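You operate a simulated robot arm through the tools that you are given. There is no shell and no other tool. Be economical: measure what you need, move in short steps, check, and stop when the job is done.

You run a simulated two-armed robot. Do the job below in one go: nothing can be reset, and whatever is moved stays where it is left.

TASK
Cap the two open bottles, stand them in the blue crate and slide it to the stop.
Fine: each is capped before it goes in; the crate ends against the end stop. Set down upright: bottle.

Only the result counts: the job must be done as asked and must still hold three seconds after the hand-in. Knocking over, shifting, dropping, spilling or breaking anything else fails it. Lids that push on must go on centred and level and be pressed home; caps that screw on are set level and turned clockwise until they are tight.

THE ROBOT
Two 7-joint arms with two-finger parallel grippers on one trunk, on a base that drives. Base frame: it is fixed to the floor where the robot stands at the start and does not move with it; the origin is under the middle of the robot, x ahead of it, y to its left, z up. Readings come in cm, degrees, newtons and seconds.
The left shoulder is at the start at [7, 16.3, 117], the right one opposite. With the tool pointing down near the work surface each hand reaches from about 40 to 88 cm from the robot's upright axis, wherever it stands, measured 20 degrees to its own side. Places, roughly: blue crate [60, -50, 90]. Payload 3.43 kg a hand.
The TCP of each hand is the grasp point between the finger pads, 3.4 cm short of the fingertips. In the tool frame z runs along the fingers and y along their closing line. The gripper opens to 12.8 cm. The fingers are 2.4 cm wide and 1.2 cm thick; the gripper's body (4.8 by 13 cm) begins 9.6 cm behind the TCP.
Orientation is that of the tool frame in the base frame, as a unit quaternion [x, y, z, w]. With the fingers straight down and closing along the base's y, the tool's x points along the base's -x, its y along +y and its z along -z.

THE INTERFACE
- The arms move only by the tool play_rows. It takes "left_plan", "right_plan" or both (then of equal length, played together; a hand with none holds still); each is a list of rows, each a list of 3 entries, a list of its own where there are three numbers: the finger opening in mm, from 0 to 128, then the shift along the base's x, y, z in units of 20 mm (1.0 is 20 mm), then the turn, a rotation vector about the base's x, y, z in units of 6 degrees (1.0 is 6 degrees). In form: [[grip, [dx, dy, dz], [rx, ry, rz]], ...]. A call has 1 to 8 rows; each row shifts and turns the commanded pose from where the row before left it. A call with a number of a shift or a turn outside -1 to 1 is refused whole. Each row takes 0.2 s and may step no farther than 5 cm and 8.6 degrees from the row before; otherwise, or with a gripper value out of range, the whole call is refused. A pose out of reach is approached as far as the arm can. The call stops where the force on the tool passes 40 N (or 10 N more than at its start, if that is more) or the arm is blocked; 0.2 s more then pass. The fingers move at their own pace (about 15.3 cm/s each) and stop on an object; they squeeze with about 31 N. The grip force told is the motor's: it shows also when the fingers shut on nothing. Time passes only in rows, and 0.2 s behind the last, so rows that do not move let the fingers close. The reply holds the time, the measured pose of the TCP, the force on the tool along the base axes, the opening and the grip force, in the units named above and with some noise, with the torque about the TCP (base axes, N m) and any sound that the robot's microphone picked up.
- Cameras (640 x 400 px; columns grow to the right, rows downward): "scene" is now at [12.75, -4.15, 139.56]; the picture's right is [-0.50, -0.87, 0.00], its down [-0.53, 0.30, -0.79] and it looks along [0.69, -0.40, -0.61] (base axes); focal length 250 px, centre (320, 200). "left" rides on the left gripper at [7.6, 1.1, -16] in its tool frame; the picture's right is [-0.15, 0.99, 0.00], its down [-0.88, -0.13, -0.46] and it looks along [-0.45, -0.07, 0.89] (tool axes); focal length 234 px, centre (320, 200). "right" rides on the right gripper at [7.6, -1.1, -16] in its tool frame; the picture's right is [0.15, 0.99, 0.00], its down [-0.88, 0.13, -0.46] and it looks along [-0.45, 0.07, 0.89] (tool axes); focal length 234 px, centre (320, 200). There is no depth. A picture from a camera that has moved, and an enlarged one, comes with that camera's place and axes in the base frame and with its lens.
- snapshot(camera): a new picture of that camera. No time passes.
- raise_lower(by): slides the trunk up (or, below 0, down) by that many cm; the arms and the scene camera ride with it, the base frame stays. It gives what a move gives, with no picture.
- base_move(legs): drives the robot by 1 to 6 legs, each [ahead, left, turn to the left] in cm, cm and degrees, along the robot's own axes; the way and the turn of a leg run together, so that a leg with both is an arc; at most 150 cm and 180 degrees a leg. The arms and the cameras ride along, it lands a little off, and it stops where it bumps. It gives what a move gives.
- head_to(pan, tilt): turns the head with the scene camera to pan (to the left, within 86 degrees either way) and tilt (down, from -29 to 69), counted from straight ahead of the robot. It gives what a move gives.
- zoom(camera, box): a new picture of the part [left, top, right, bottom] of that camera's present view, enlarged. No time passes.
- sign_off(): hands the job in; it is judged then, once.

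Go step by step. Nothing tells you exact positions but the pictures and the camera data: compare them with the known pose of the tool, close in by small moves and look again before you grip or let go. The budget is 120 turns and 92 pictures, counting those below and the enlarged ones. Unless the task says otherwise, let go and move clear before handing in.

The tools are called after "Call:" as name(argument=value, ...) on one line, values as JSON. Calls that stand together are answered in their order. play_rows: Moves the arms, as the interface text tells. Its arguments: {"type":"object","properties":{"left_plan":{"type":"array","items":{"type":"array"}},"right_plan":{"type":"array","items":{"type":"array"}}},"required":[]} The other tools are called the same way: raise_lower (by) slides the trunk up or down; base_move (legs) drives the base; head_to (pan, tilt) turns the head that bears the scene camera; snapshot (camera) takes a picture; zoom (camera, box) takes an enlarged picture of a part of a camera's view; sign_off () hands the job in.

At the start:

```text
clock: 0.0
left_eef_pos: [70.94, 0.4, 114.46]
left_ee_rot: [0.0, 1.0, 0.0, -0.001]
left_ft_force: [-1.0, 0.2, 0.1]
left_wrist_torque: [0.0, 0.0, 0.01]
left_width: 12.79
left_grip_force: 0.0
right_eef_pos: [38.29, -46.33, 116.02]
right_ee_rot: [-0.001, 1.0, 0.0, 0.0]
right_ft_force: [-1.0, -0.2, 0.1]
right_wrist_torque: [0.03, 0.02, 0.0]
right_width: 12.8
right_grip_force: 0.0
trunk travel left (down, up): [-65.0, 29.0]
robot x, y, heading: [0.16, -0.34, -0.2]
head pan, tilt: [-29.9, 37.5]
```

scene: 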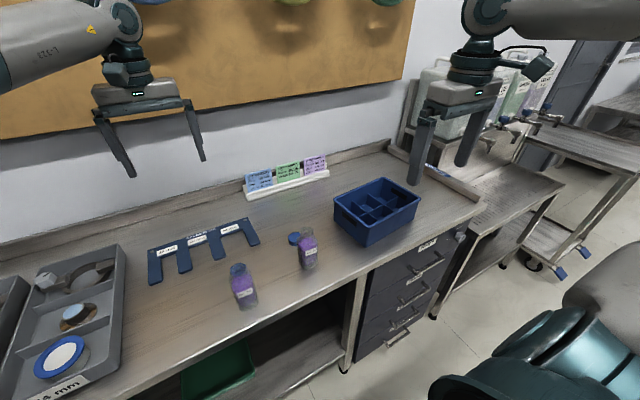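
right: 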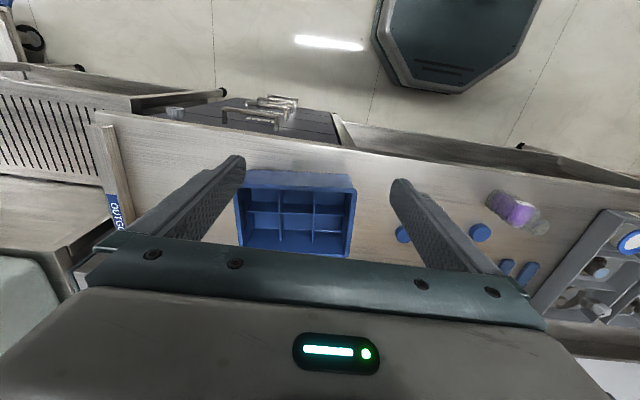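
left: 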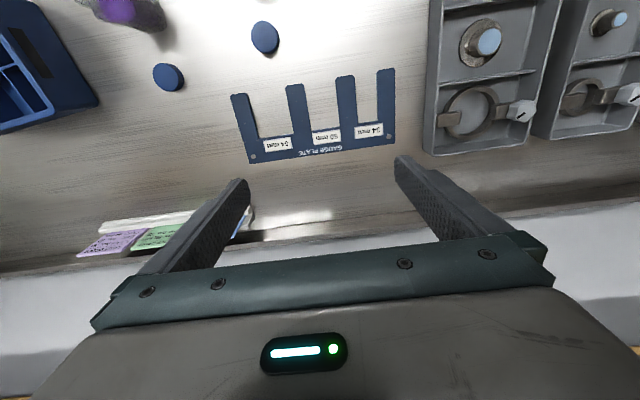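

I see two purple bottles, blue caps on the bench, a blue crate and a raised stop at the right end of the bench. I'll look closer first.

Call:
zoom(camera="scene", box=[200, 200, 360, 320])

Call:
zoom(camera="scene", box=[320, 130, 500, 260])

Call:
zoom(camera="left", box=[0, 0, 320, 200])

Call:
zoom(camera="right", box=[340, 150, 640, 340])

```text
3.33 times, centred on (280, 260) of scene
camera zoom: at [12.75, -4.15, 139.56], right [-0.5, -0.87, 0.0], down [-0.53, 0.3, -0.79], along [0.69, -0.4, -0.61], focal length 832 px, centre (453, 0)
```

zoom: 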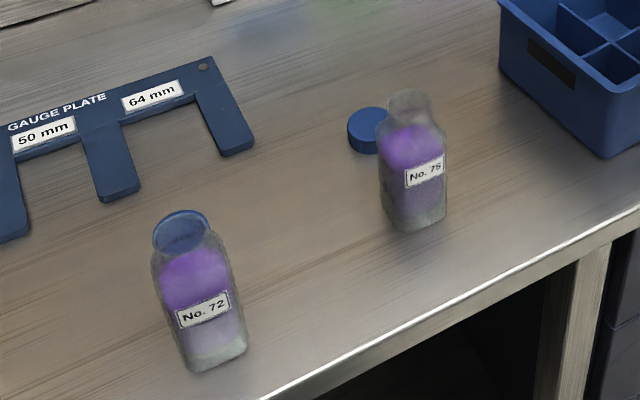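

```text
3.08 times, centred on (410, 195) of scene
camera zoom: at [12.75, -4.15, 139.56], right [-0.5, -0.87, 0.0], down [-0.53, 0.3, -0.79], along [0.69, -0.4, -0.61], focal length 768 px, centre (43, 215)
```

zoom: 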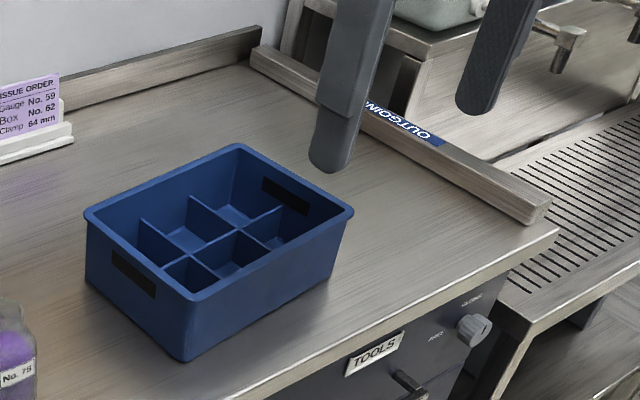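

```text
2.00 times, centred on (160, 100) of left
camera zoom: at [63.54, 1.46, 130.46], right [0.15, 0.99, 0.0], down [0.88, -0.13, 0.46], along [0.45, -0.07, -0.89], focal length 468 px, centre (640, 400)
```

zoom: 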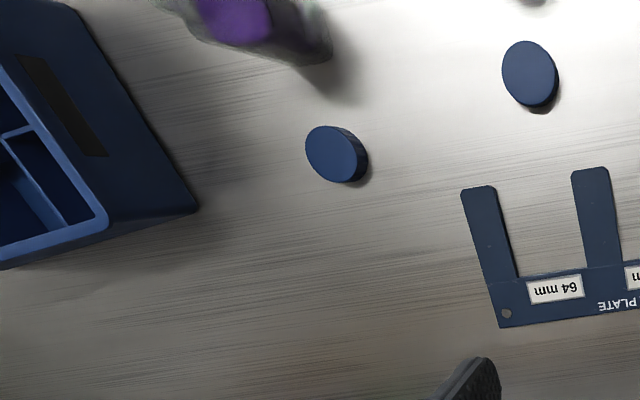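

```text
2.11 times, centred on (490, 245) of right
camera zoom: at [30.72, -47.5, 131.98], right [-0.15, 0.99, 0.0], down [0.88, 0.13, 0.46], along [0.45, 0.07, -0.89], focal length 493 px, centre (-38, 105)
```

zoom: 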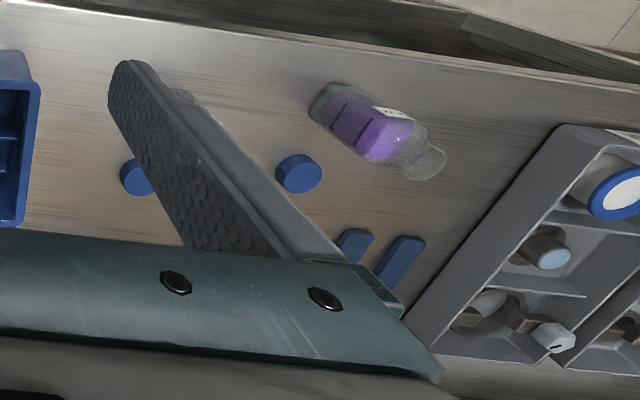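

Call:
zoom(camera="scene", box=[215, 225, 335, 310])

Call:
play_rows(left_plan=[[128, [-1, 0, 0], [0, 0, 0]], [128, [-1, 0, 0], [0, 0, 0]], [128, [-1, 0, 0], [0, 0, 0]], [128, [-1, 0, 0], [0, 0, 0]], [128, [-1, 0, 0], [0, 0, 0]], [128, [-1, 0, 0], [0, 0, 0]], [128, [-1, 0, 0], [0, 0, 0]]])

Call:
snapshot(camera="left")

```text
4.71 times, centred on (275, 268) of scene
camera zoom: at [12.75, -4.15, 139.56], right [-0.5, -0.87, 0.0], down [-0.53, 0.3, -0.79], along [0.69, -0.4, -0.61], focal length 1175 px, centre (532, -118)
```

zoom: 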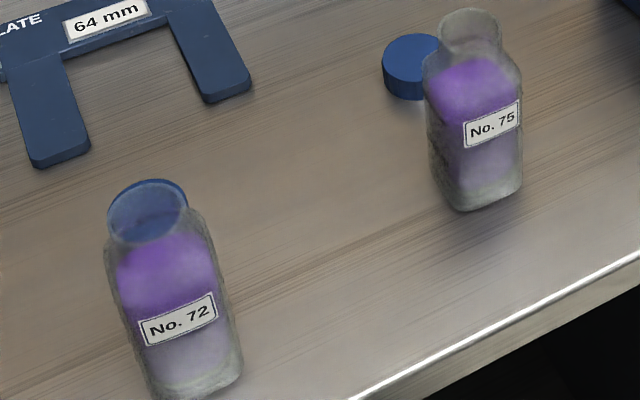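

```text
clock: 1.6
left_eef_pos: [56.88, 0.34, 114.58]
left_ee_rot: [0.0, 1.0, 0.0, -0.001]
left_ft_force: [-0.1, -0.5, -0.1]
left_wrist_torque: [0.0, -0.02, 0.02]
left_width: 12.79
left_grip_force: 0.1
right_eef_pos: [38.3, -46.45, 116.07]
right_ee_rot: [0.0, 1.0, 0.001, 0.0]
right_ft_force: [-0.5, 0.1, 0.1]
right_wrist_torque: [0.05, -0.03, -0.05]
right_width: 12.8
right_grip_force: 0.0
trunk travel left (down, up): [-65.0, 29.0]
robot x, y, heading: [-0.09, -0.34, -0.0]
head pan, tilt: [-29.9, 37.5]
```

```text
83 pictures are left
camera left: at [49.38, 1.48, 130.53], right [0.15, 0.99, 0.0], down [0.88, -0.13, 0.46], along [0.45, -0.07, -0.89], focal length 234 px, centre (320, 200)
```

left: 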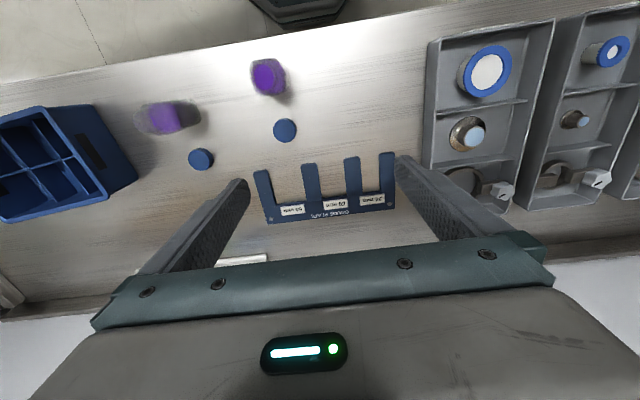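

Call:
zoom(camera="left", box=[120, 40, 320, 180])

Call:
zoom(camera="left", box=[0, 80, 160, 230])

```text
2.86 times, centred on (220, 110) of left
camera zoom: at [49.38, 1.48, 130.53], right [0.15, 0.99, 0.0], down [0.88, -0.13, 0.46], along [0.45, -0.07, -0.89], focal length 669 px, centre (606, 457)
```

zoom: 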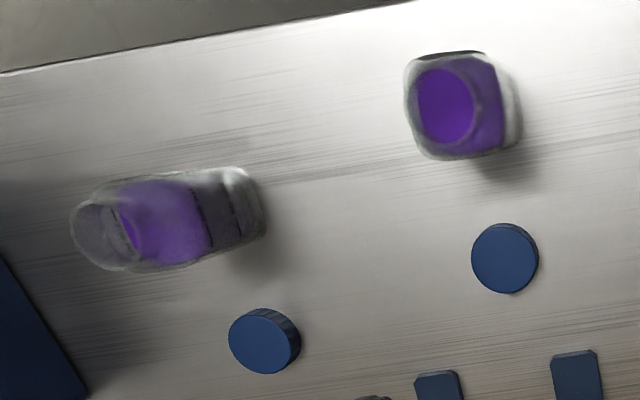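

```text
2.67 times, centred on (80, 155) of left
camera zoom: at [49.38, 1.48, 130.53], right [0.15, 0.99, 0.0], down [0.88, -0.13, 0.46], along [0.45, -0.07, -0.89], focal length 624 px, centre (960, 320)
```

zoom: 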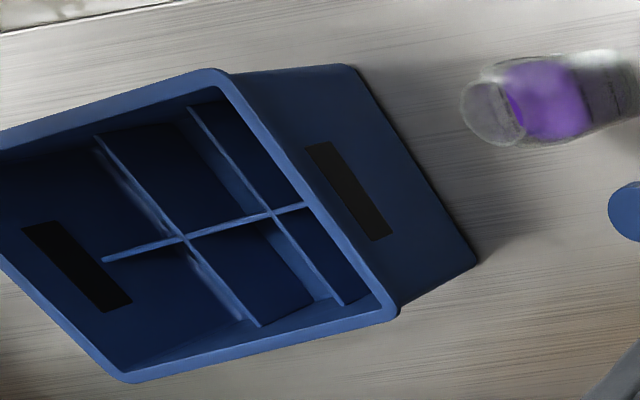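

Call:
play_rows(right_plan=[[128, [0.87, 0.98, -0.1], [0, 0, -0.94]], [128, [0.87, 0.98, -0.1], [0, 0, -0.94]], [128, [0.87, 0.98, -0.1], [0, 0, -0.94]], [128, [0.87, 0.98, -0.1], [0, 0, -0.94]], [128, [0.87, 0.98, -0.1], [0, 0, -0.94]], [128, [0.87, 0.98, -0.1], [0, 0, -0.94]], [128, [0.87, 0.98, -0.1], [0, 0, -0.94]], [128, [0.87, 0.98, -0.1], [0, 0, -0.94]]])

Call:
play_rows(right_plan=[[128, [0.87, 0.98, -0.6], [0, 0, 0]], [128, [0.87, 0.98, -0.6], [0, 0, 0]], [128, [0.87, 0.98, -0.6], [0, 0, 0]], [128, [0.87, 0.98, -0.6], [0, 0, 0]]])

Call:
snapshot(camera="right")

```text
clock: 3.4
left_eef_pos: [57.2, 0.49, 114.48]
left_ee_rot: [0.0, 1.0, 0.0, -0.002]
left_ft_force: [-0.3, 0.5, -0.6]
left_wrist_torque: [-0.02, -0.01, -0.02]
left_width: 12.81
left_grip_force: 0.0
right_eef_pos: [52.26, -30.77, 114.29]
right_ee_rot: [0.383, 0.924, -0.001, 0.0]
right_ft_force: [0.6, -0.2, 0.2]
right_wrist_torque: [0.01, -0.03, -0.02]
right_width: 12.8
right_grip_force: 0.0
trunk travel left (down, up): [-65.0, 29.0]
robot x, y, heading: [0.14, -0.05, 0.4]
head pan, tilt: [-29.9, 37.5]
```

```text
clock: 4.4
left_eef_pos: [57.27, 0.43, 114.49]
left_ee_rot: [0.0, 1.0, 0.001, -0.001]
left_ft_force: [-0.7, 0.2, -0.4]
left_wrist_torque: [-0.02, -0.01, -0.06]
left_width: 12.79
left_grip_force: 0.0
right_eef_pos: [59.48, -22.83, 109.47]
right_ee_rot: [0.383, 0.924, -0.001, 0.0]
right_ft_force: [0.5, 0.4, 0.1]
right_wrist_torque: [0.02, 0.04, 0.03]
right_width: 12.78
right_grip_force: 0.1
trunk travel left (down, up): [-65.0, 29.0]
robot x, y, heading: [0.03, 0.21, -0.2]
head pan, tilt: [-29.9, 37.5]
```

```text
80 pictures are left
camera right: at [53.32, -18.28, 125.48], right [0.6, 0.8, 0.0], down [0.71, -0.53, 0.46], along [0.36, -0.27, -0.89], focal length 234 px, centre (320, 200)
```

right: 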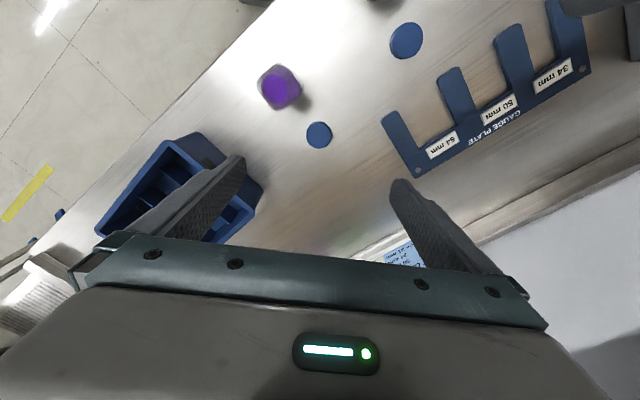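

Call:
zoom(camera="right", box=[240, 50, 370, 160])

```text
3.64 times, centred on (305, 105) of right
camera zoom: at [53.32, -18.28, 125.48], right [0.6, 0.8, 0.0], down [0.71, -0.53, 0.46], along [0.36, -0.27, -0.89], focal length 852 px, centre (374, 546)
```

zoom: 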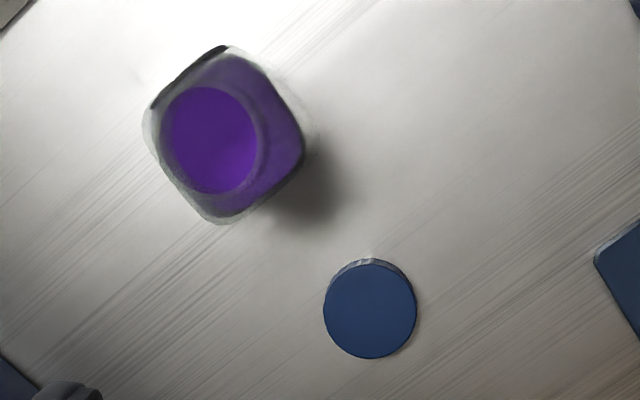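

Call:
play_rows(right_plan=[[80, [-0.1, -0.07, -1], [0, 0, 0]], [80, [0, 0, -1], [0, 0, 0]], [80, [0, 0, -1], [0, 0, 0]], [80, [0, 0, -1], [0, 0, 0]], [80, [0, 0, -1], [0, 0, 0]], [80, [0, 0, -1], [0, 0, 0]], [80, [0, 0, -1], [0, 0, 0]], [80, [0, 0, -1], [0, 0, 0]]])

Call:
snapshot(camera="right")

```text
clock: 6.2
left_eef_pos: [57.01, 0.28, 114.53]
left_ee_rot: [0.0, 1.0, 0.0, 0.0]
left_ft_force: [0.1, -0.4, 0.9]
left_wrist_torque: [-0.01, 0.0, 0.0]
left_width: 12.8
left_grip_force: 0.0
right_eef_pos: [59.07, -22.98, 93.67]
right_ee_rot: [0.383, 0.924, 0.0, 0.0]
right_ft_force: [0.2, -0.4, 0.3]
right_wrist_torque: [0.0, 0.06, 0.02]
right_width: 8.0
right_grip_force: 0.1
trunk travel left (down, up): [-65.0, 29.0]
robot x, y, heading: [-0.03, 0.09, -0.1]
head pan, tilt: [-29.9, 37.5]
```

```text
78 pictures are left
camera right: at [52.95, -18.45, 109.64], right [0.6, 0.8, 0.0], down [0.71, -0.53, 0.46], along [0.37, -0.27, -0.89], focal length 234 px, centre (320, 200)
```

right: 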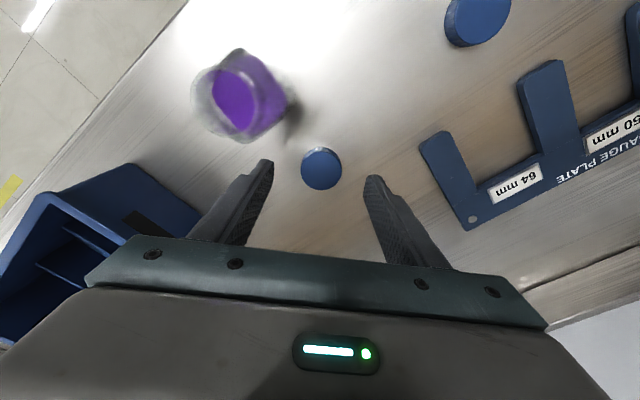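

Call:
zoom(camera="right", box=[180, 30, 360, 200])

Call:
play_rows(right_plan=[[80, [0.05, 0, -1], [0, 0, 0]], [80, [0, 0, -0.85], [0, 0, 0]]])

Call:
snapshot(camera="right")

```text
2.35 times, centred on (270, 115) of right
camera zoom: at [52.95, -18.45, 109.64], right [0.6, 0.8, 0.0], down [0.71, -0.53, 0.46], along [0.37, -0.27, -0.89], focal length 551 px, centre (438, 400)
```

zoom: 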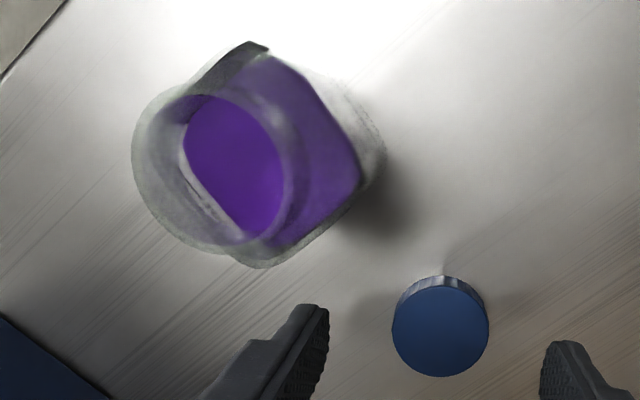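

```text
clock: 6.8
left_eef_pos: [57.05, 0.34, 114.59]
left_ee_rot: [0.0, 1.0, -0.001, 0.0]
left_ft_force: [0.3, -0.5, -1.0]
left_wrist_torque: [-0.02, 0.04, 0.0]
left_width: 12.8
left_grip_force: 0.0
right_eef_pos: [59.06, -22.99, 89.96]
right_ee_rot: [0.382, 0.924, 0.0, 0.0]
right_ft_force: [0.0, -0.4, -0.3]
right_wrist_torque: [-0.04, 0.04, 0.01]
right_width: 8.01
right_grip_force: 0.0
trunk travel left (down, up): [-65.0, 29.0]
robot x, y, heading: [-0.13, -0.18, -0.3]
head pan, tilt: [-29.9, 37.5]
```

```text
76 pictures are left
camera right: at [52.96, -18.39, 105.92], right [0.6, 0.8, 0.0], down [0.71, -0.53, 0.46], along [0.37, -0.27, -0.89], focal length 234 px, centre (320, 200)
```

right: 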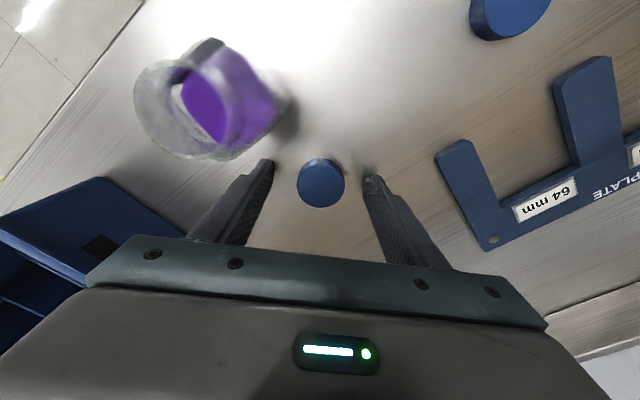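

Call:
play_rows(right_plan=[[30, [0, 0, 0], [0, 0, 0]], [30, [0, 0, 0], [0, 0, 0]], [30, [0, 0, 0], [0, 0, 0]]])

Call:
play_rows(right_plan=[[30, [0, 0, 1], [0, 0, 0]], [30, [0, 0, 1], [0, 0, 0]], [30, [0, 0, 1], [0, 0, 0]], [30, [0, 0, 1], [0, 0, 0]], [30, [0, 0, 1], [0, 0, 0]], [30, [0, 0, 1], [0, 0, 0]], [30, [0, 0, 1], [0, 0, 0]]])

Call:
zoom(camera="right", box=[220, 130, 420, 260])

Call:
snapshot(camera="scene")

```text
clock: 7.6
left_eef_pos: [57.01, 0.42, 114.57]
left_ee_rot: [-0.001, 1.0, 0.0, -0.001]
left_ft_force: [-0.4, 1.1, -0.2]
left_wrist_torque: [0.0, 0.03, 0.0]
left_width: 12.8
left_grip_force: 0.1
right_eef_pos: [59.08, -22.97, 89.93]
right_ee_rot: [0.383, 0.924, 0.001, 0.0]
right_ft_force: [1.3, 0.2, 0.1]
right_wrist_torque: [-0.03, 0.01, 0.02]
right_width: 3.95
right_grip_force: 30.8
trunk travel left (down, up): [-65.0, 29.0]
robot x, y, heading: [0.06, 0.08, 0.2]
head pan, tilt: [-29.9, 37.5]
```

```text
clock: 9.2
left_eef_pos: [57.02, 0.37, 114.5]
left_ee_rot: [0.0, 1.0, 0.0, 0.001]
left_ft_force: [-0.1, -0.6, -0.2]
left_wrist_torque: [-0.03, 0.02, -0.02]
left_width: 12.78
left_grip_force: 0.0
right_eef_pos: [59.21, -22.93, 103.92]
right_ee_rot: [0.383, 0.924, 0.0, 0.0]
right_ft_force: [0.6, 0.4, -1.0]
right_wrist_torque: [-0.03, 0.0, 0.02]
right_width: 3.91
right_grip_force: 31.0
trunk travel left (down, up): [-65.0, 29.0]
robot x, y, heading: [-0.09, 0.07, -0.2]
head pan, tilt: [-29.9, 37.5]
```

```text
3.08 times, centred on (320, 195) of right
camera zoom: at [53.06, -18.38, 119.94], right [0.6, 0.8, 0.0], down [0.71, -0.53, 0.46], along [0.37, -0.27, -0.89], focal length 720 px, centre (320, 215)
```

zoom: 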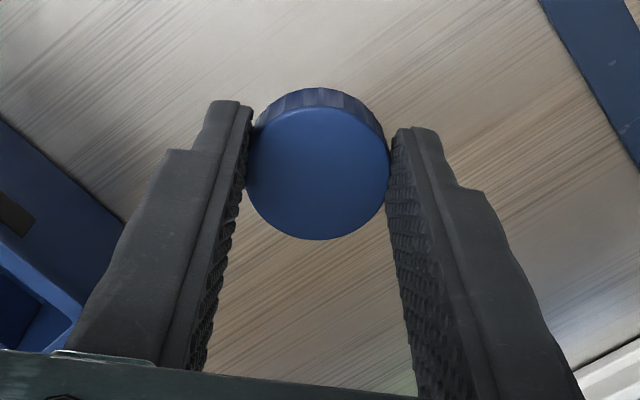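

```text
74 pictures are left
camera scene: at [12.71, -4.12, 139.57], right [-0.5, -0.87, 0.0], down [-0.53, 0.3, -0.79], along [0.69, -0.4, -0.61], focal length 250 px, centre (320, 200)
```

scene: 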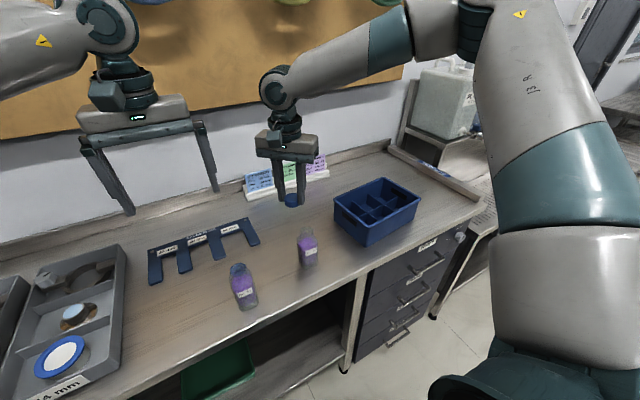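

Call:
play_rows(left_plan=[[110, [-0.28, 0.5, 0], [-0.601, 0.601, 0.945]], [110, [-0.28, 0.5, 0], [-0.601, 0.601, 0.945]], [110, [-0.28, 0.5, 0], [-0.601, 0.601, 0.945]], [110, [-0.28, 0.5, 0], [-0.601, 0.601, 0.945]], [110, [-0.28, 0.5, 0], [-0.601, 0.601, 0.945]], [110, [-0.28, 0.5, 0], [-0.601, 0.601, 0.945]], [110, [-0.28, 0.5, 0], [-0.601, 0.601, 0.945]], [110, [-0.28, 0.5, 0], [-0.601, 0.601, 0.945]]])

Call:
play_rows(left_plan=[[110, [-0.28, 0.3, -0.5], [-0.601, 0.601, 0.945]], [110, [-0.28, 0.3, -0.5], [-0.601, 0.601, 0.945]], [110, [-0.28, 0.3, -0.5], [-0.601, 0.601, 0.945]], [110, [-0.28, 0.3, -0.5], [-0.601, 0.601, 0.945]], [110, [-0.28, 0.3, -0.5], [-0.601, 0.601, 0.945]], [110, [-0.28, 0.3, -0.5], [-0.601, 0.601, 0.945]]])

Call:
snapshot(camera="left")

```text
clock: 11.0
left_eef_pos: [52.59, 8.52, 114.62]
left_ee_rot: [-0.378, 0.861, -0.241, -0.241]
left_ft_force: [-0.5, 0.0, -0.8]
left_wrist_torque: [0.0, -0.01, 0.06]
left_width: 11.0
left_grip_force: 0.0
right_eef_pos: [59.18, -22.88, 104.01]
right_ee_rot: [0.383, 0.924, -0.001, 0.001]
right_ft_force: [-0.1, -0.1, -0.9]
right_wrist_torque: [-0.02, -0.02, 0.02]
right_width: 3.93
right_grip_force: 30.5
trunk travel left (down, up): [-65.0, 29.0]
robot x, y, heading: [-0.03, -0.01, 0.0]
head pan, tilt: [-29.9, 37.5]
```

```text
clock: 12.4
left_eef_pos: [49.19, 12.06, 108.52]
left_ee_rot: [0.597, -0.595, 0.381, 0.381]
left_ft_force: [-0.8, -0.7, 0.4]
left_wrist_torque: [-0.04, 0.01, 0.01]
left_width: 10.98
left_grip_force: 0.0
right_eef_pos: [59.04, -23.01, 104.08]
right_ee_rot: [0.382, 0.924, 0.0, 0.001]
right_ft_force: [-0.6, 0.3, 0.7]
right_wrist_torque: [0.02, 0.01, -0.03]
right_width: 3.9
right_grip_force: 31.0
trunk travel left (down, up): [-65.0, 29.0]
robot x, y, heading: [0.01, -0.31, 0.0]
head pan, tilt: [-29.9, 37.5]
```

```text
73 pictures are left
camera left: at [48.08, 23.41, 122.14], right [-0.99, 0.06, -0.13], down [0.13, 0.78, -0.61], along [0.07, -0.62, -0.78], focal length 234 px, centre (320, 200)
```

left: 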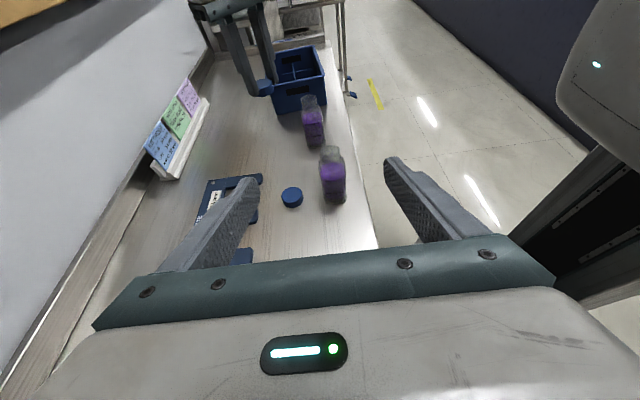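

Call:
play_rows(left_plan=[[90, [0, 0, -1], [0, 0, 0]], [90, [0, 0, -1], [0, 0, 0]], [90, [0, 0, -1], [0, 0, 0]], [90, [0, 0, -1], [0, 0, 0]], [90, [0, 0, -1], [0, 0, 0]], [90, [0, 0, -1], [0, 0, 0]]])

Call:
snapshot(camera="left")

Call:
zoom(camera="left", box=[260, 40, 400, 160])

Call:
snapshot(camera="scene")

```text
clock: 13.8
left_eef_pos: [49.34, 12.03, 96.42]
left_ee_rot: [0.597, -0.596, 0.38, 0.38]
left_ft_force: [-0.1, -0.3, -0.5]
left_wrist_torque: [0.03, 0.02, 0.02]
left_width: 8.99
left_grip_force: 0.2
right_eef_pos: [59.21, -22.85, 103.92]
right_ee_rot: [0.383, 0.924, 0.0, 0.001]
right_ft_force: [0.2, -0.5, -0.5]
right_wrist_torque: [0.02, -0.01, -0.01]
right_width: 3.93
right_grip_force: 31.4
trunk travel left (down, up): [-65.0, 29.0]
robot x, y, heading: [-0.15, 0.02, -0.0]
head pan, tilt: [-29.9, 37.5]
```

```text
72 pictures are left
camera left: at [48.1, 23.27, 109.96], right [-0.99, 0.06, -0.13], down [0.13, 0.79, -0.61], along [0.07, -0.62, -0.78], focal length 234 px, centre (320, 200)
```

left: 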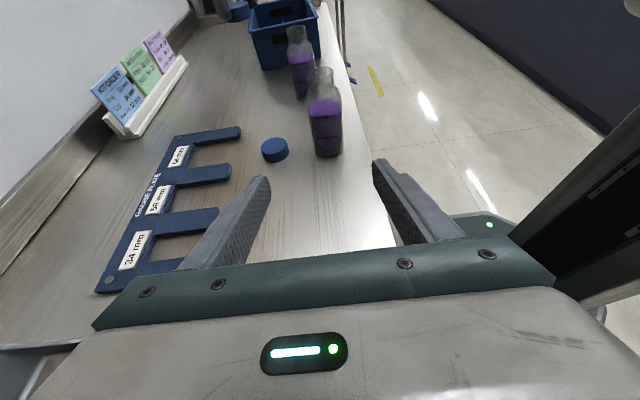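

```text
3.33 times, centred on (330, 100) of left
camera zoom: at [48.1, 23.27, 109.96], right [-0.99, 0.06, -0.13], down [0.13, 0.79, -0.61], along [0.07, -0.62, -0.78], focal length 781 px, centre (287, 533)
```

zoom: 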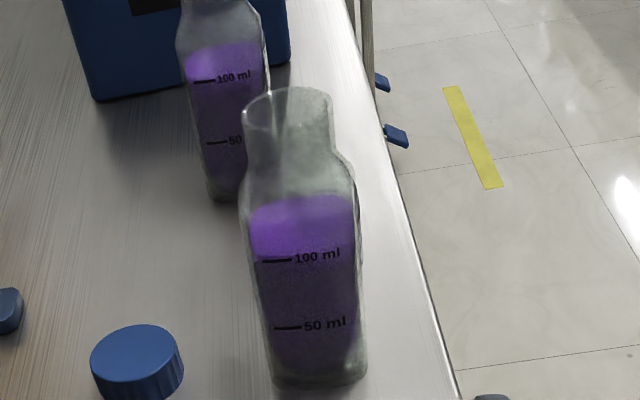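

```text
70 pictures are left
camera scene: at [12.76, -4.11, 139.57], right [-0.5, -0.87, 0.0], down [-0.53, 0.3, -0.79], along [0.69, -0.4, -0.61], focal length 250 px, centre (320, 200)
```

scene: 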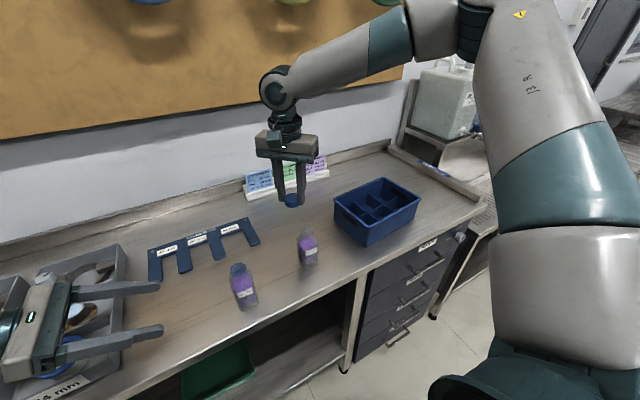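

Call:
play_rows(left_plan=[[90, [-0.08, -1, -0.1], [0, 0, 0]], [90, [-0.08, -1, -0.3], [0, 0, 0]], [90, [-0.08, -1, -0.3], [0, 0, 0]], [90, [-0.08, -1, -0.3], [0, 0, 0]], [90, [-0.08, -1, -0.3], [0, 0, 0]], [90, [-0.08, -1, -0.4], [0, 0, 0]]])

Call:
snapshot(camera="left")

```text
clock: 15.2
left_eef_pos: [48.35, -0.11, 93.13]
left_ee_rot: [0.597, -0.596, 0.38, 0.38]
left_ft_force: [0.1, -0.8, 0.9]
left_wrist_torque: [0.0, 0.02, 0.02]
left_width: 8.97
left_grip_force: 0.1
right_eef_pos: [59.25, -22.97, 103.99]
right_ee_rot: [0.382, 0.924, 0.0, -0.001]
right_ft_force: [0.1, 0.4, -0.2]
right_wrist_torque: [0.04, -0.01, 0.04]
right_width: 3.92
right_grip_force: 31.3
trunk travel left (down, up): [-65.0, 29.0]
robot x, y, heading: [0.09, 0.05, 0.4]
head pan, tilt: [-29.9, 37.5]
```

```text
69 pictures are left
camera left: at [47.14, 11.15, 106.69], right [-0.99, 0.06, -0.13], down [0.13, 0.79, -0.6], along [0.07, -0.62, -0.79], focal length 234 px, centre (320, 200)
```

left: 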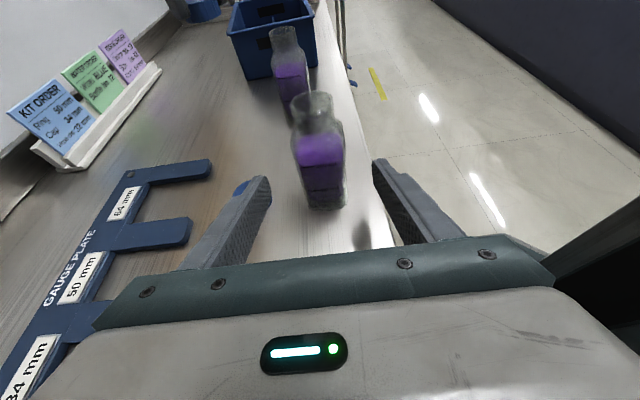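

Call:
play_rows(left_plan=[[90, [0, -1, -0.3], [0, 0, 0]], [90, [0, -0.9, -0.3], [0, 0, 0]], [90, [0, -0.6, -0.2], [0, 0, 0]]])

Call:
snapshot(camera="left")

Call:
zoom(camera="left", box=[230, 60, 410, 220])

```text
clock: 16.0
left_eef_pos: [48.32, -5.03, 91.55]
left_ee_rot: [0.597, -0.596, 0.38, 0.38]
left_ft_force: [-0.2, 0.8, -0.2]
left_wrist_torque: [-0.02, 0.0, 0.01]
left_width: 8.98
left_grip_force: 0.1
right_eef_pos: [59.29, -22.92, 103.89]
right_ee_rot: [0.384, 0.923, 0.0, 0.0]
right_ft_force: [-0.3, 0.3, -0.7]
right_wrist_torque: [0.0, 0.04, -0.02]
right_width: 3.93
right_grip_force: 31.0
trunk travel left (down, up): [-65.0, 29.0]
robot x, y, heading: [-0.26, 0.12, -0.0]
head pan, tilt: [-29.9, 37.5]
```

```text
68 pictures are left
camera left: at [47.18, 6.23, 105.09], right [-0.99, 0.06, -0.13], down [0.13, 0.79, -0.61], along [0.07, -0.62, -0.79], focal length 234 px, centre (320, 200)
```

left: 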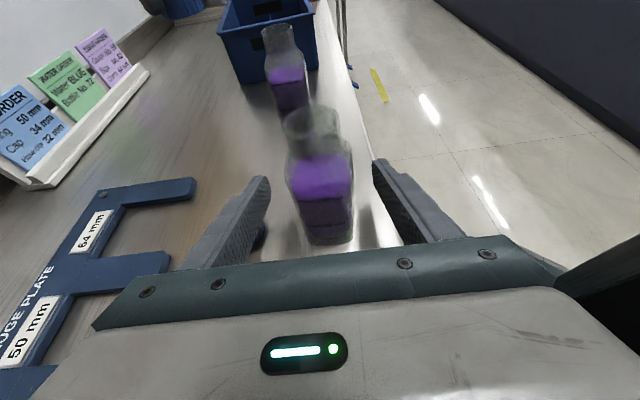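

```text
2.50 times, centred on (320, 140) of left
camera zoom: at [47.18, 6.23, 105.09], right [-0.99, 0.06, -0.13], down [0.13, 0.79, -0.61], along [0.07, -0.62, -0.79], focal length 585 px, centre (320, 350)
```

zoom: 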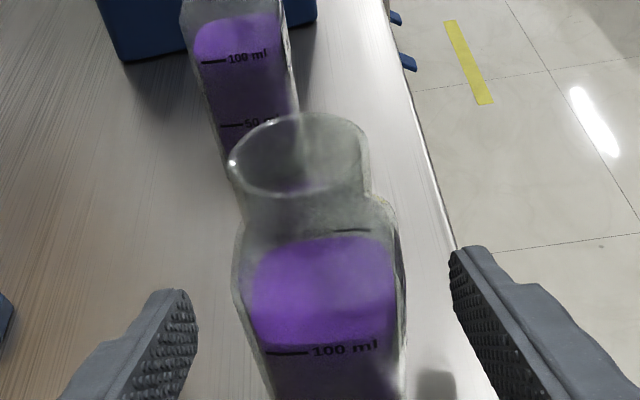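

Call:
play_rows(left_plan=[[60, [0, 0, 0], [0, 0, 0]], [50, [0, 0, 0], [0, 0, 0]], [40, [0, 0, 0], [0, 0, 0]], [40, [0, 0, 0], [0, 0, 0]]])

Call:
snapshot(camera="left")

Call:
zoom(camera="scene", box=[150, 200, 330, 320])

```text
clock: 17.0
left_eef_pos: [48.23, -5.14, 91.61]
left_ee_rot: [0.597, -0.596, 0.38, 0.38]
left_ft_force: [0.8, 0.0, 0.4]
left_wrist_torque: [-0.01, 0.01, 0.03]
left_width: 4.54
left_grip_force: 30.8
right_eef_pos: [59.19, -23.01, 103.88]
right_ee_rot: [0.382, 0.924, 0.0, 0.0]
right_ft_force: [-0.3, 0.7, 0.2]
right_wrist_torque: [0.02, -0.02, 0.03]
right_width: 3.94
right_grip_force: 30.4
trunk travel left (down, up): [-65.0, 29.0]
robot x, y, heading: [-0.39, 0.15, 0.1]
head pan, tilt: [-29.9, 37.5]
```

```text
66 pictures are left
camera left: at [47.18, 6.25, 105.11], right [-0.99, 0.06, -0.13], down [0.13, 0.79, -0.61], along [0.07, -0.62, -0.78], focal length 234 px, centre (320, 200)
```

left: 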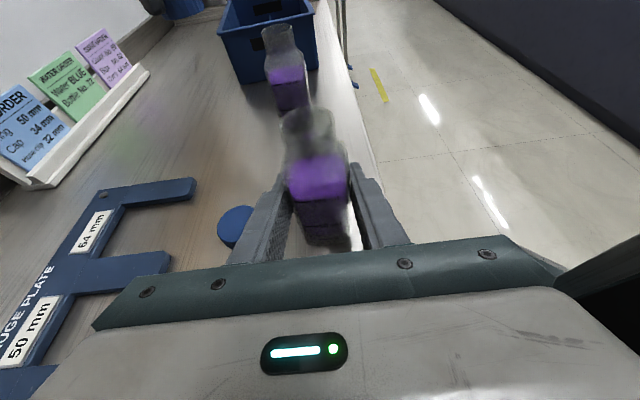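

```text
3.33 times, centred on (240, 260) of scene
camera zoom: at [12.76, -4.15, 139.56], right [-0.5, -0.87, 0.0], down [-0.53, 0.3, -0.79], along [0.69, -0.4, -0.61], focal length 832 px, centre (587, 0)
```

zoom: 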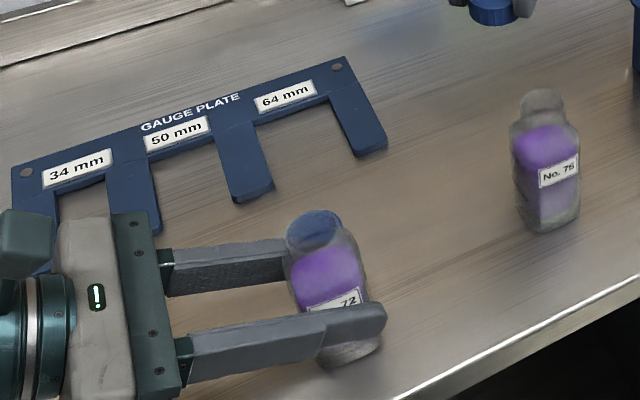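

Call:
play_rows(right_plan=[[30, [0, 0.2, 1], [0, 0, 0.98]], [30, [0, 0.3, 1], [0, 0, 0.98]], [30, [-0.2, 0.38, 0], [0, 0, 0.98]], [30, [-0.26, 0.38, 0], [0, 0, 0.98]], [30, [-0.26, 0.38, 0], [0, 0, 0.98]], [30, [-0.26, 0.38, 0], [0, 0, 0.98]], [30, [-0.26, 0.38, 0], [0, 0, 0.98]], [30, [-0.26, 0.38, 0], [0, 0, 0.98]]])

Call:
play_rows(right_plan=[[30, [-0.26, 0.38, 0], [0, 0, 0.98]], [30, [-0.26, 0.38, 0], [0, 0, 0.98]], [30, [-0.26, 0.38, 0], [0, 0, 0.98]], [30, [-0.26, 0.38, 0], [0, 0, 0.98]], [30, [-0.26, 0.38, 0], [0, 0, 0.98]], [30, [-0.26, 0.38, 0], [0, 0, 0.98]], [30, [-0.26, 0.38, 0], [0, 0, 0.98]], [30, [-0.26, 0.38, 0], [0, 0, 0.98]]])

Call:
snapshot(camera="scene")

Call:
snapshot(camera="right")

```text
clock: 18.8
left_eef_pos: [48.35, -4.88, 91.51]
left_ee_rot: [0.596, -0.596, 0.38, 0.38]
left_ft_force: [-0.6, 0.5, 1.9]
left_wrist_torque: [0.06, 0.07, -0.01]
left_width: 4.55
left_grip_force: 31.0
right_eef_pos: [55.98, -17.34, 108.0]
right_ee_rot: [-0.018, 1.0, 0.0, 0.0]
right_ft_force: [-0.9, 0.2, 0.1]
right_wrist_torque: [0.0, 0.0, 0.03]
right_width: 3.92
right_grip_force: 31.8
trunk travel left (down, up): [-65.0, 29.0]
robot x, y, heading: [0.06, 0.04, -0.2]
head pan, tilt: [-29.9, 37.5]
```

```text
clock: 20.6
left_eef_pos: [48.24, -5.03, 91.58]
left_ee_rot: [-0.596, 0.597, -0.379, -0.38]
left_ft_force: [-0.1, 0.6, 1.4]
left_wrist_torque: [-0.02, 0.04, 0.0]
left_width: 4.56
left_grip_force: 30.7
right_eef_pos: [51.25, -12.41, 108.12]
right_ee_rot: [-0.415, 0.91, 0.0, 0.001]
right_ft_force: [0.1, 0.2, -0.2]
right_wrist_torque: [-0.01, 0.02, 0.03]
right_width: 3.94
right_grip_force: 31.2
right hand out of reach, approached as far as the arm can: row 7, 8
trunk travel left (down, up): [-65.0, 29.0]
robot x, y, heading: [-0.17, -0.33, -0.0]
head pan, tilt: [-29.9, 37.5]
```

```text
64 pictures are left
camera scene: at [12.75, -4.14, 139.56], right [-0.5, -0.87, 0.0], down [-0.53, 0.3, -0.79], along [0.69, -0.4, -0.61], focal length 250 px, centre (320, 200)
```

scene: 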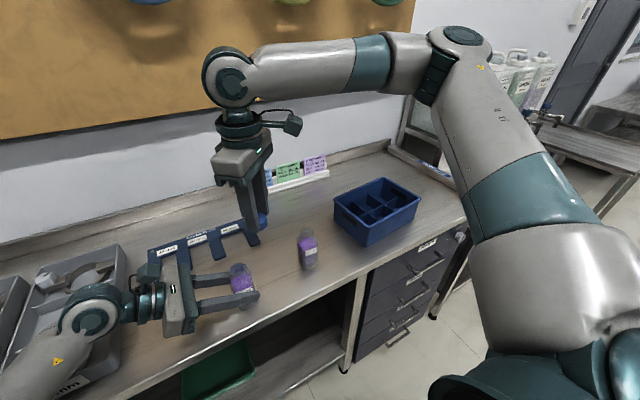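

```text
63 pictures are left
camera right: at [47.11, -18.77, 124.13], right [-0.84, 0.54, 0.0], down [0.48, 0.75, 0.46], along [0.25, 0.39, -0.89], focal length 234 px, centre (320, 200)
```

right: 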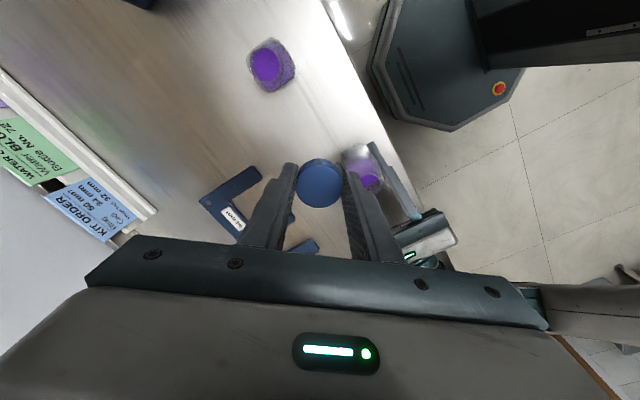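

Call:
play_rows(right_plan=[[30, [-0.45, 0.7, 0], [0, 0, -0.9]], [30, [-0.45, 0.7, 0], [0, 0, -0.9]], [30, [-0.45, 0.7, 0], [0, 0, -0.9]], [30, [-0.45, 0.7, 0], [0, 0, -0.3]], [30, [0, 0, 0], [0, 0, 0]]])

Call:
snapshot(camera="right")

Call:
zoom(camera="scene", box=[160, 180, 320, 320])

Call:
zoom(camera="left", box=[220, 20, 400, 180])

```text
clock: 21.8
left_eef_pos: [48.23, -4.91, 91.53]
left_ee_rot: [-0.596, 0.596, -0.38, -0.381]
left_ft_force: [0.5, 0.6, 2.3]
left_wrist_torque: [-0.02, 0.08, 0.01]
left_width: 4.52
left_grip_force: 31.3
right_eef_pos: [47.0, -11.25, 107.97]
right_ee_rot: [-0.268, 0.963, 0.002, 0.001]
right_ft_force: [0.4, -0.4, 0.1]
right_wrist_torque: [0.01, -0.02, 0.02]
right_width: 3.93
right_grip_force: 31.1
right hand out of reach, approached as far as the arm can: row 1, 2, 3, 4
trunk travel left (down, up): [-65.0, 29.0]
robot x, y, heading: [0.23, -0.05, -0.0]
head pan, tilt: [-29.9, 37.5]
```

```text
62 pictures are left
camera right: at [41.12, -16.21, 123.97], right [-0.64, 0.77, 0.0], down [0.69, 0.56, 0.46], along [0.35, 0.29, -0.89], focal length 234 px, centre (320, 200)
```

right: 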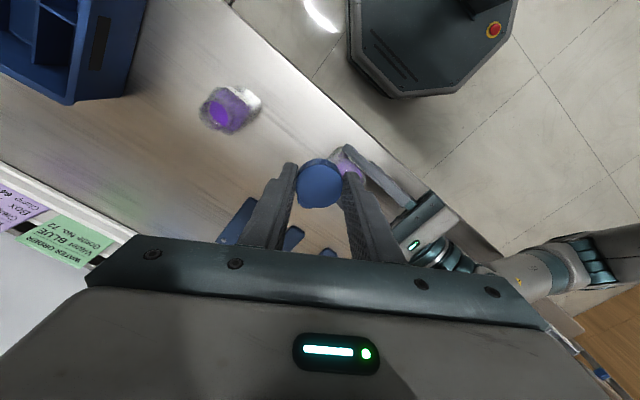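

```text
2.86 times, centred on (240, 250) of scene
camera zoom: at [12.75, -4.13, 139.56], right [-0.5, -0.87, 0.0], down [-0.53, 0.3, -0.79], along [0.69, -0.4, -0.61], focal length 713 px, centre (549, 57)
```

zoom: 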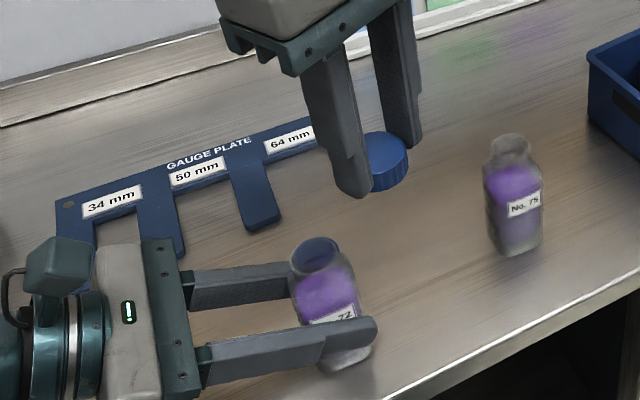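

```text
2.50 times, centred on (310, 100) of left
camera zoom: at [47.17, 6.26, 105.11], right [-0.99, 0.06, -0.13], down [0.13, 0.79, -0.61], along [0.07, -0.62, -0.78], focal length 585 px, centre (345, 450)
```

zoom: 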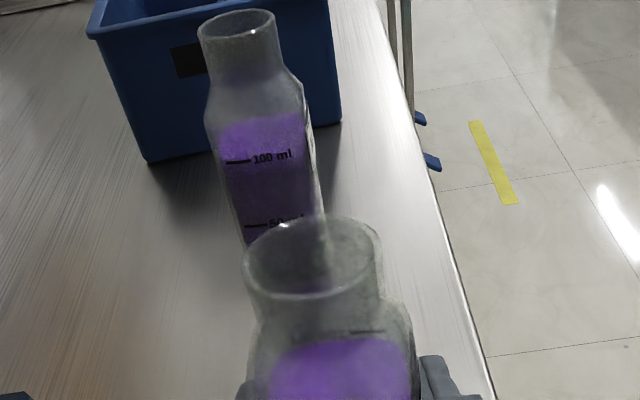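

Call:
play_rows(right_plan=[[30, [0, 0, 0], [0, 0, -1]], [30, [0, 0, 0], [0, 0, -1]], [30, [0, 0, 0], [0, 0, -1]], [30, [0, 0, 0], [0, 0, -1]], [30, [0, 0, 0], [0, 0, -1]], [30, [0, 0, 0], [0, 0, -1]], [30, [0, 0, 0], [0, 0, -1]]])

```text
clock: 23.4
left_eef_pos: [48.35, -4.9, 91.47]
left_ee_rot: [0.597, -0.596, 0.38, 0.38]
left_ft_force: [-0.3, 0.3, 2.5]
left_wrist_torque: [0.0, 0.04, -0.05]
left_width: 4.53
left_grip_force: 31.1
right_eef_pos: [46.99, -11.35, 108.11]
right_ee_rot: [0.096, 0.995, 0.001, -0.001]
right_ft_force: [-0.6, 0.0, -0.1]
right_wrist_torque: [0.0, 0.0, 0.0]
right_width: 3.93
right_grip_force: 31.3
trunk travel left (down, up): [-65.0, 29.0]
robot x, y, heading: [0.26, -0.19, 0.0]
head pan, tilt: [-29.9, 37.5]
```

Call:
play_rows(right_plan=[[30, [0.15, 0.7, 0], [0, 0, -0.5]], [30, [0.15, 0.7, 0], [0, 0, -0.5]], [30, [0.15, 0.7, 0], [0, 0, -0.5]], [30, [0.15, 0.7, 0], [0, 0, 0]]])

Call:
snapshot(camera="right")

```text
clock: 24.4
left_eef_pos: [48.29, -5.03, 91.56]
left_ee_rot: [0.597, -0.596, 0.38, 0.38]
left_ft_force: [0.4, 0.9, 1.9]
left_wrist_torque: [-0.01, 0.05, -0.05]
left_width: 4.5
left_grip_force: 30.8
right_eef_pos: [47.49, -11.46, 107.62]
right_ee_rot: [0.173, 0.985, 0.001, 0.0]
right_ft_force: [0.1, -0.4, -0.5]
right_wrist_torque: [0.0, 0.01, 0.01]
right_width: 3.9
right_grip_force: 31.4
right hand out of reach, approached as far as the arm can: row 1, 2, 3, 4
trunk travel left (down, up): [-65.0, 29.0]
robot x, y, heading: [0.27, 0.06, -0.1]
head pan, tilt: [-29.9, 37.5]
```

```text
59 pictures are left
camera right: at [40.08, -9.9, 123.69], right [0.2, 0.98, 0.0], down [0.87, -0.18, 0.46], along [0.45, -0.09, -0.89], focal length 234 px, centre (320, 200)
```

right: 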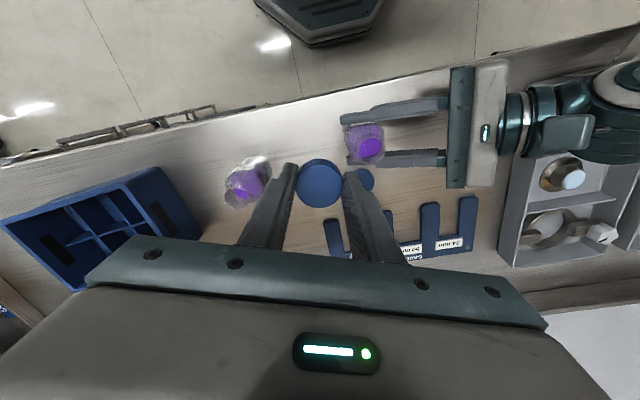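

Call:
play_rows(right_plan=[[30, [0.65, -1, 0.4], [0, 0, 0]], [30, [0.65, -1, 0.4], [0, 0, 0]], [30, [0.65, -1, 0.4], [0, 0, 0]], [30, [0.65, -1, 0.4], [0, 0, 0]], [30, [0.65, -1, 0.4], [0, 0, 0]], [30, [0.65, -1, 0], [0, 0, 0]], [30, [0.65, -1, 0], [0, 0, 0]], [30, [0.65, -1, 0], [0, 0, 0]]])

Call:
play_rows(left_plan=[[40, [0, 0, 0.5], [0, 0, 0]], [40, [0, 0, 1], [0, 0, 0]], [40, [0.5, -0.2, 0.3], [0, 0, 0]], [40, [0.9, -0.6, 0], [0, 0, 0]], [40, [0.9, -0.8, 0], [0, 0, 0]], [40, [0.9, -0.8, 0], [0, 0, 0]], [40, [0.9, -0.9, 0], [0, 0, 0]], [40, [0.7, -0.9, 0], [0, 0, 0]]])

Call:
snapshot(camera="left")

```text
clock: 26.2
left_eef_pos: [48.17, -4.98, 91.64]
left_ee_rot: [0.597, -0.596, 0.38, 0.38]
left_ft_force: [0.5, -1.0, 0.8]
left_wrist_torque: [-0.08, 0.02, 0.03]
left_width: 4.55
left_grip_force: 30.7
right_eef_pos: [58.06, -27.7, 111.84]
right_ee_rot: [0.172, 0.985, 0.0, 0.0]
right_ft_force: [-0.2, 0.2, -0.6]
right_wrist_torque: [0.0, 0.02, 0.0]
right_width: 3.93
right_grip_force: 31.2
trunk travel left (down, up): [-65.0, 29.0]
robot x, y, heading: [-0.32, 0.34, -0.1]
head pan, tilt: [-29.9, 37.5]
```

```text
clock: 28.0
left_eef_pos: [57.59, -13.51, 95.64]
left_ee_rot: [0.597, -0.597, 0.382, 0.376]
left_ft_force: [-1.1, -0.4, -2.4]
left_wrist_torque: [0.05, 0.01, -0.03]
left_width: 4.54
left_grip_force: 30.8
right_eef_pos: [57.44, -27.72, 112.15]
right_ee_rot: [0.173, 0.985, 0.001, 0.002]
right_ft_force: [-0.1, -0.7, 0.1]
right_wrist_torque: [0.08, 0.0, 0.01]
right_width: 3.93
right_grip_force: 31.4
trunk travel left (down, up): [-65.0, 29.0]
robot x, y, heading: [0.17, 0.24, 0.2]
head pan, tilt: [-29.9, 37.5]
```

```text
58 pictures are left
camera left: at [56.35, -2.31, 109.25], right [-0.99, 0.06, -0.14], down [0.13, 0.79, -0.6], along [0.07, -0.61, -0.79], focal length 234 px, centre (320, 200)
```

left: 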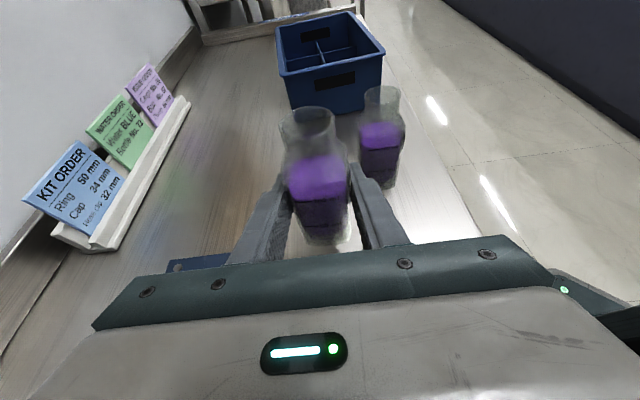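

Call:
play_rows(left_plan=[[40, [0, 0, -0.8], [0, 0, 0]], [40, [0, 0, -0.5], [0, 0, 0]], [40, [0, 0, -0.3], [0, 0, 0]], [40, [0, 0, -0.2], [0, 0, 0]], [40, [0, 0, 0], [0, 0, 0]]])

```text
clock: 29.2
left_eef_pos: [57.34, -14.37, 93.13]
left_ee_rot: [-0.591, 0.603, -0.387, -0.371]
left_ft_force: [-0.2, -0.1, -1.2]
left_wrist_torque: [0.02, 0.02, 0.0]
left_width: 4.51
left_grip_force: 30.6
right_eef_pos: [56.93, -28.55, 112.05]
right_ee_rot: [0.173, 0.985, 0.005, 0.004]
right_ft_force: [0.6, -0.1, 0.1]
right_wrist_torque: [-0.01, 0.0, 0.01]
right_width: 3.91
right_grip_force: 31.3
trunk travel left (down, up): [-65.0, 29.0]
robot x, y, heading: [-0.08, -0.15, -0.3]
head pan, tilt: [-29.9, 37.5]
```

Call:
snapshot(camera="scene")

Call:
play_rows(left_plan=[[40, [0, 0, 0], [0, 0, 0]], [40, [0, 0, 0], [0, 0, 0]]])

```text
57 pictures are left
camera scene: at [11.48, -5.36, 139.66], right [-0.5, -0.87, -0.01], down [-0.52, 0.31, -0.8], along [0.69, -0.39, -0.61], focal length 250 px, centre (320, 200)
```

scene: 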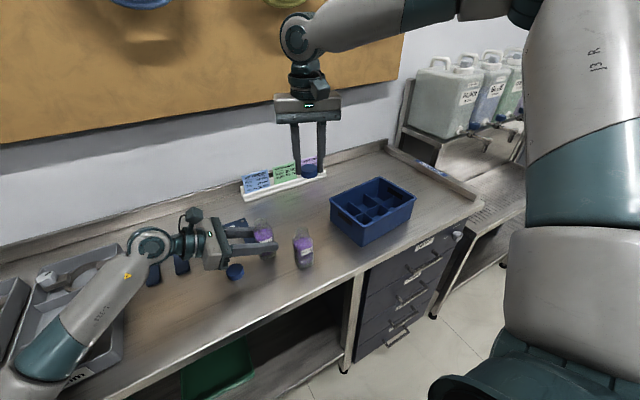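

```text
clock: 29.8
left_eef_pos: [57.5, -14.29, 93.02]
left_ee_rot: [-0.593, 0.602, -0.387, -0.369]
left_ft_force: [0.0, -0.6, -0.6]
left_wrist_torque: [-0.01, -0.05, -0.03]
left_width: 4.53
left_grip_force: 30.4
right_eef_pos: [56.83, -28.67, 112.18]
right_ee_rot: [0.174, 0.985, 0.006, 0.004]
right_ft_force: [0.5, 0.1, -0.4]
right_wrist_torque: [0.0, 0.0, 0.0]
right_width: 3.92
right_grip_force: 30.6
trunk travel left (down, up): [-65.0, 29.0]
robot x, y, heading: [0.13, 0.17, 0.0]
head pan, tilt: [-29.9, 37.5]
```

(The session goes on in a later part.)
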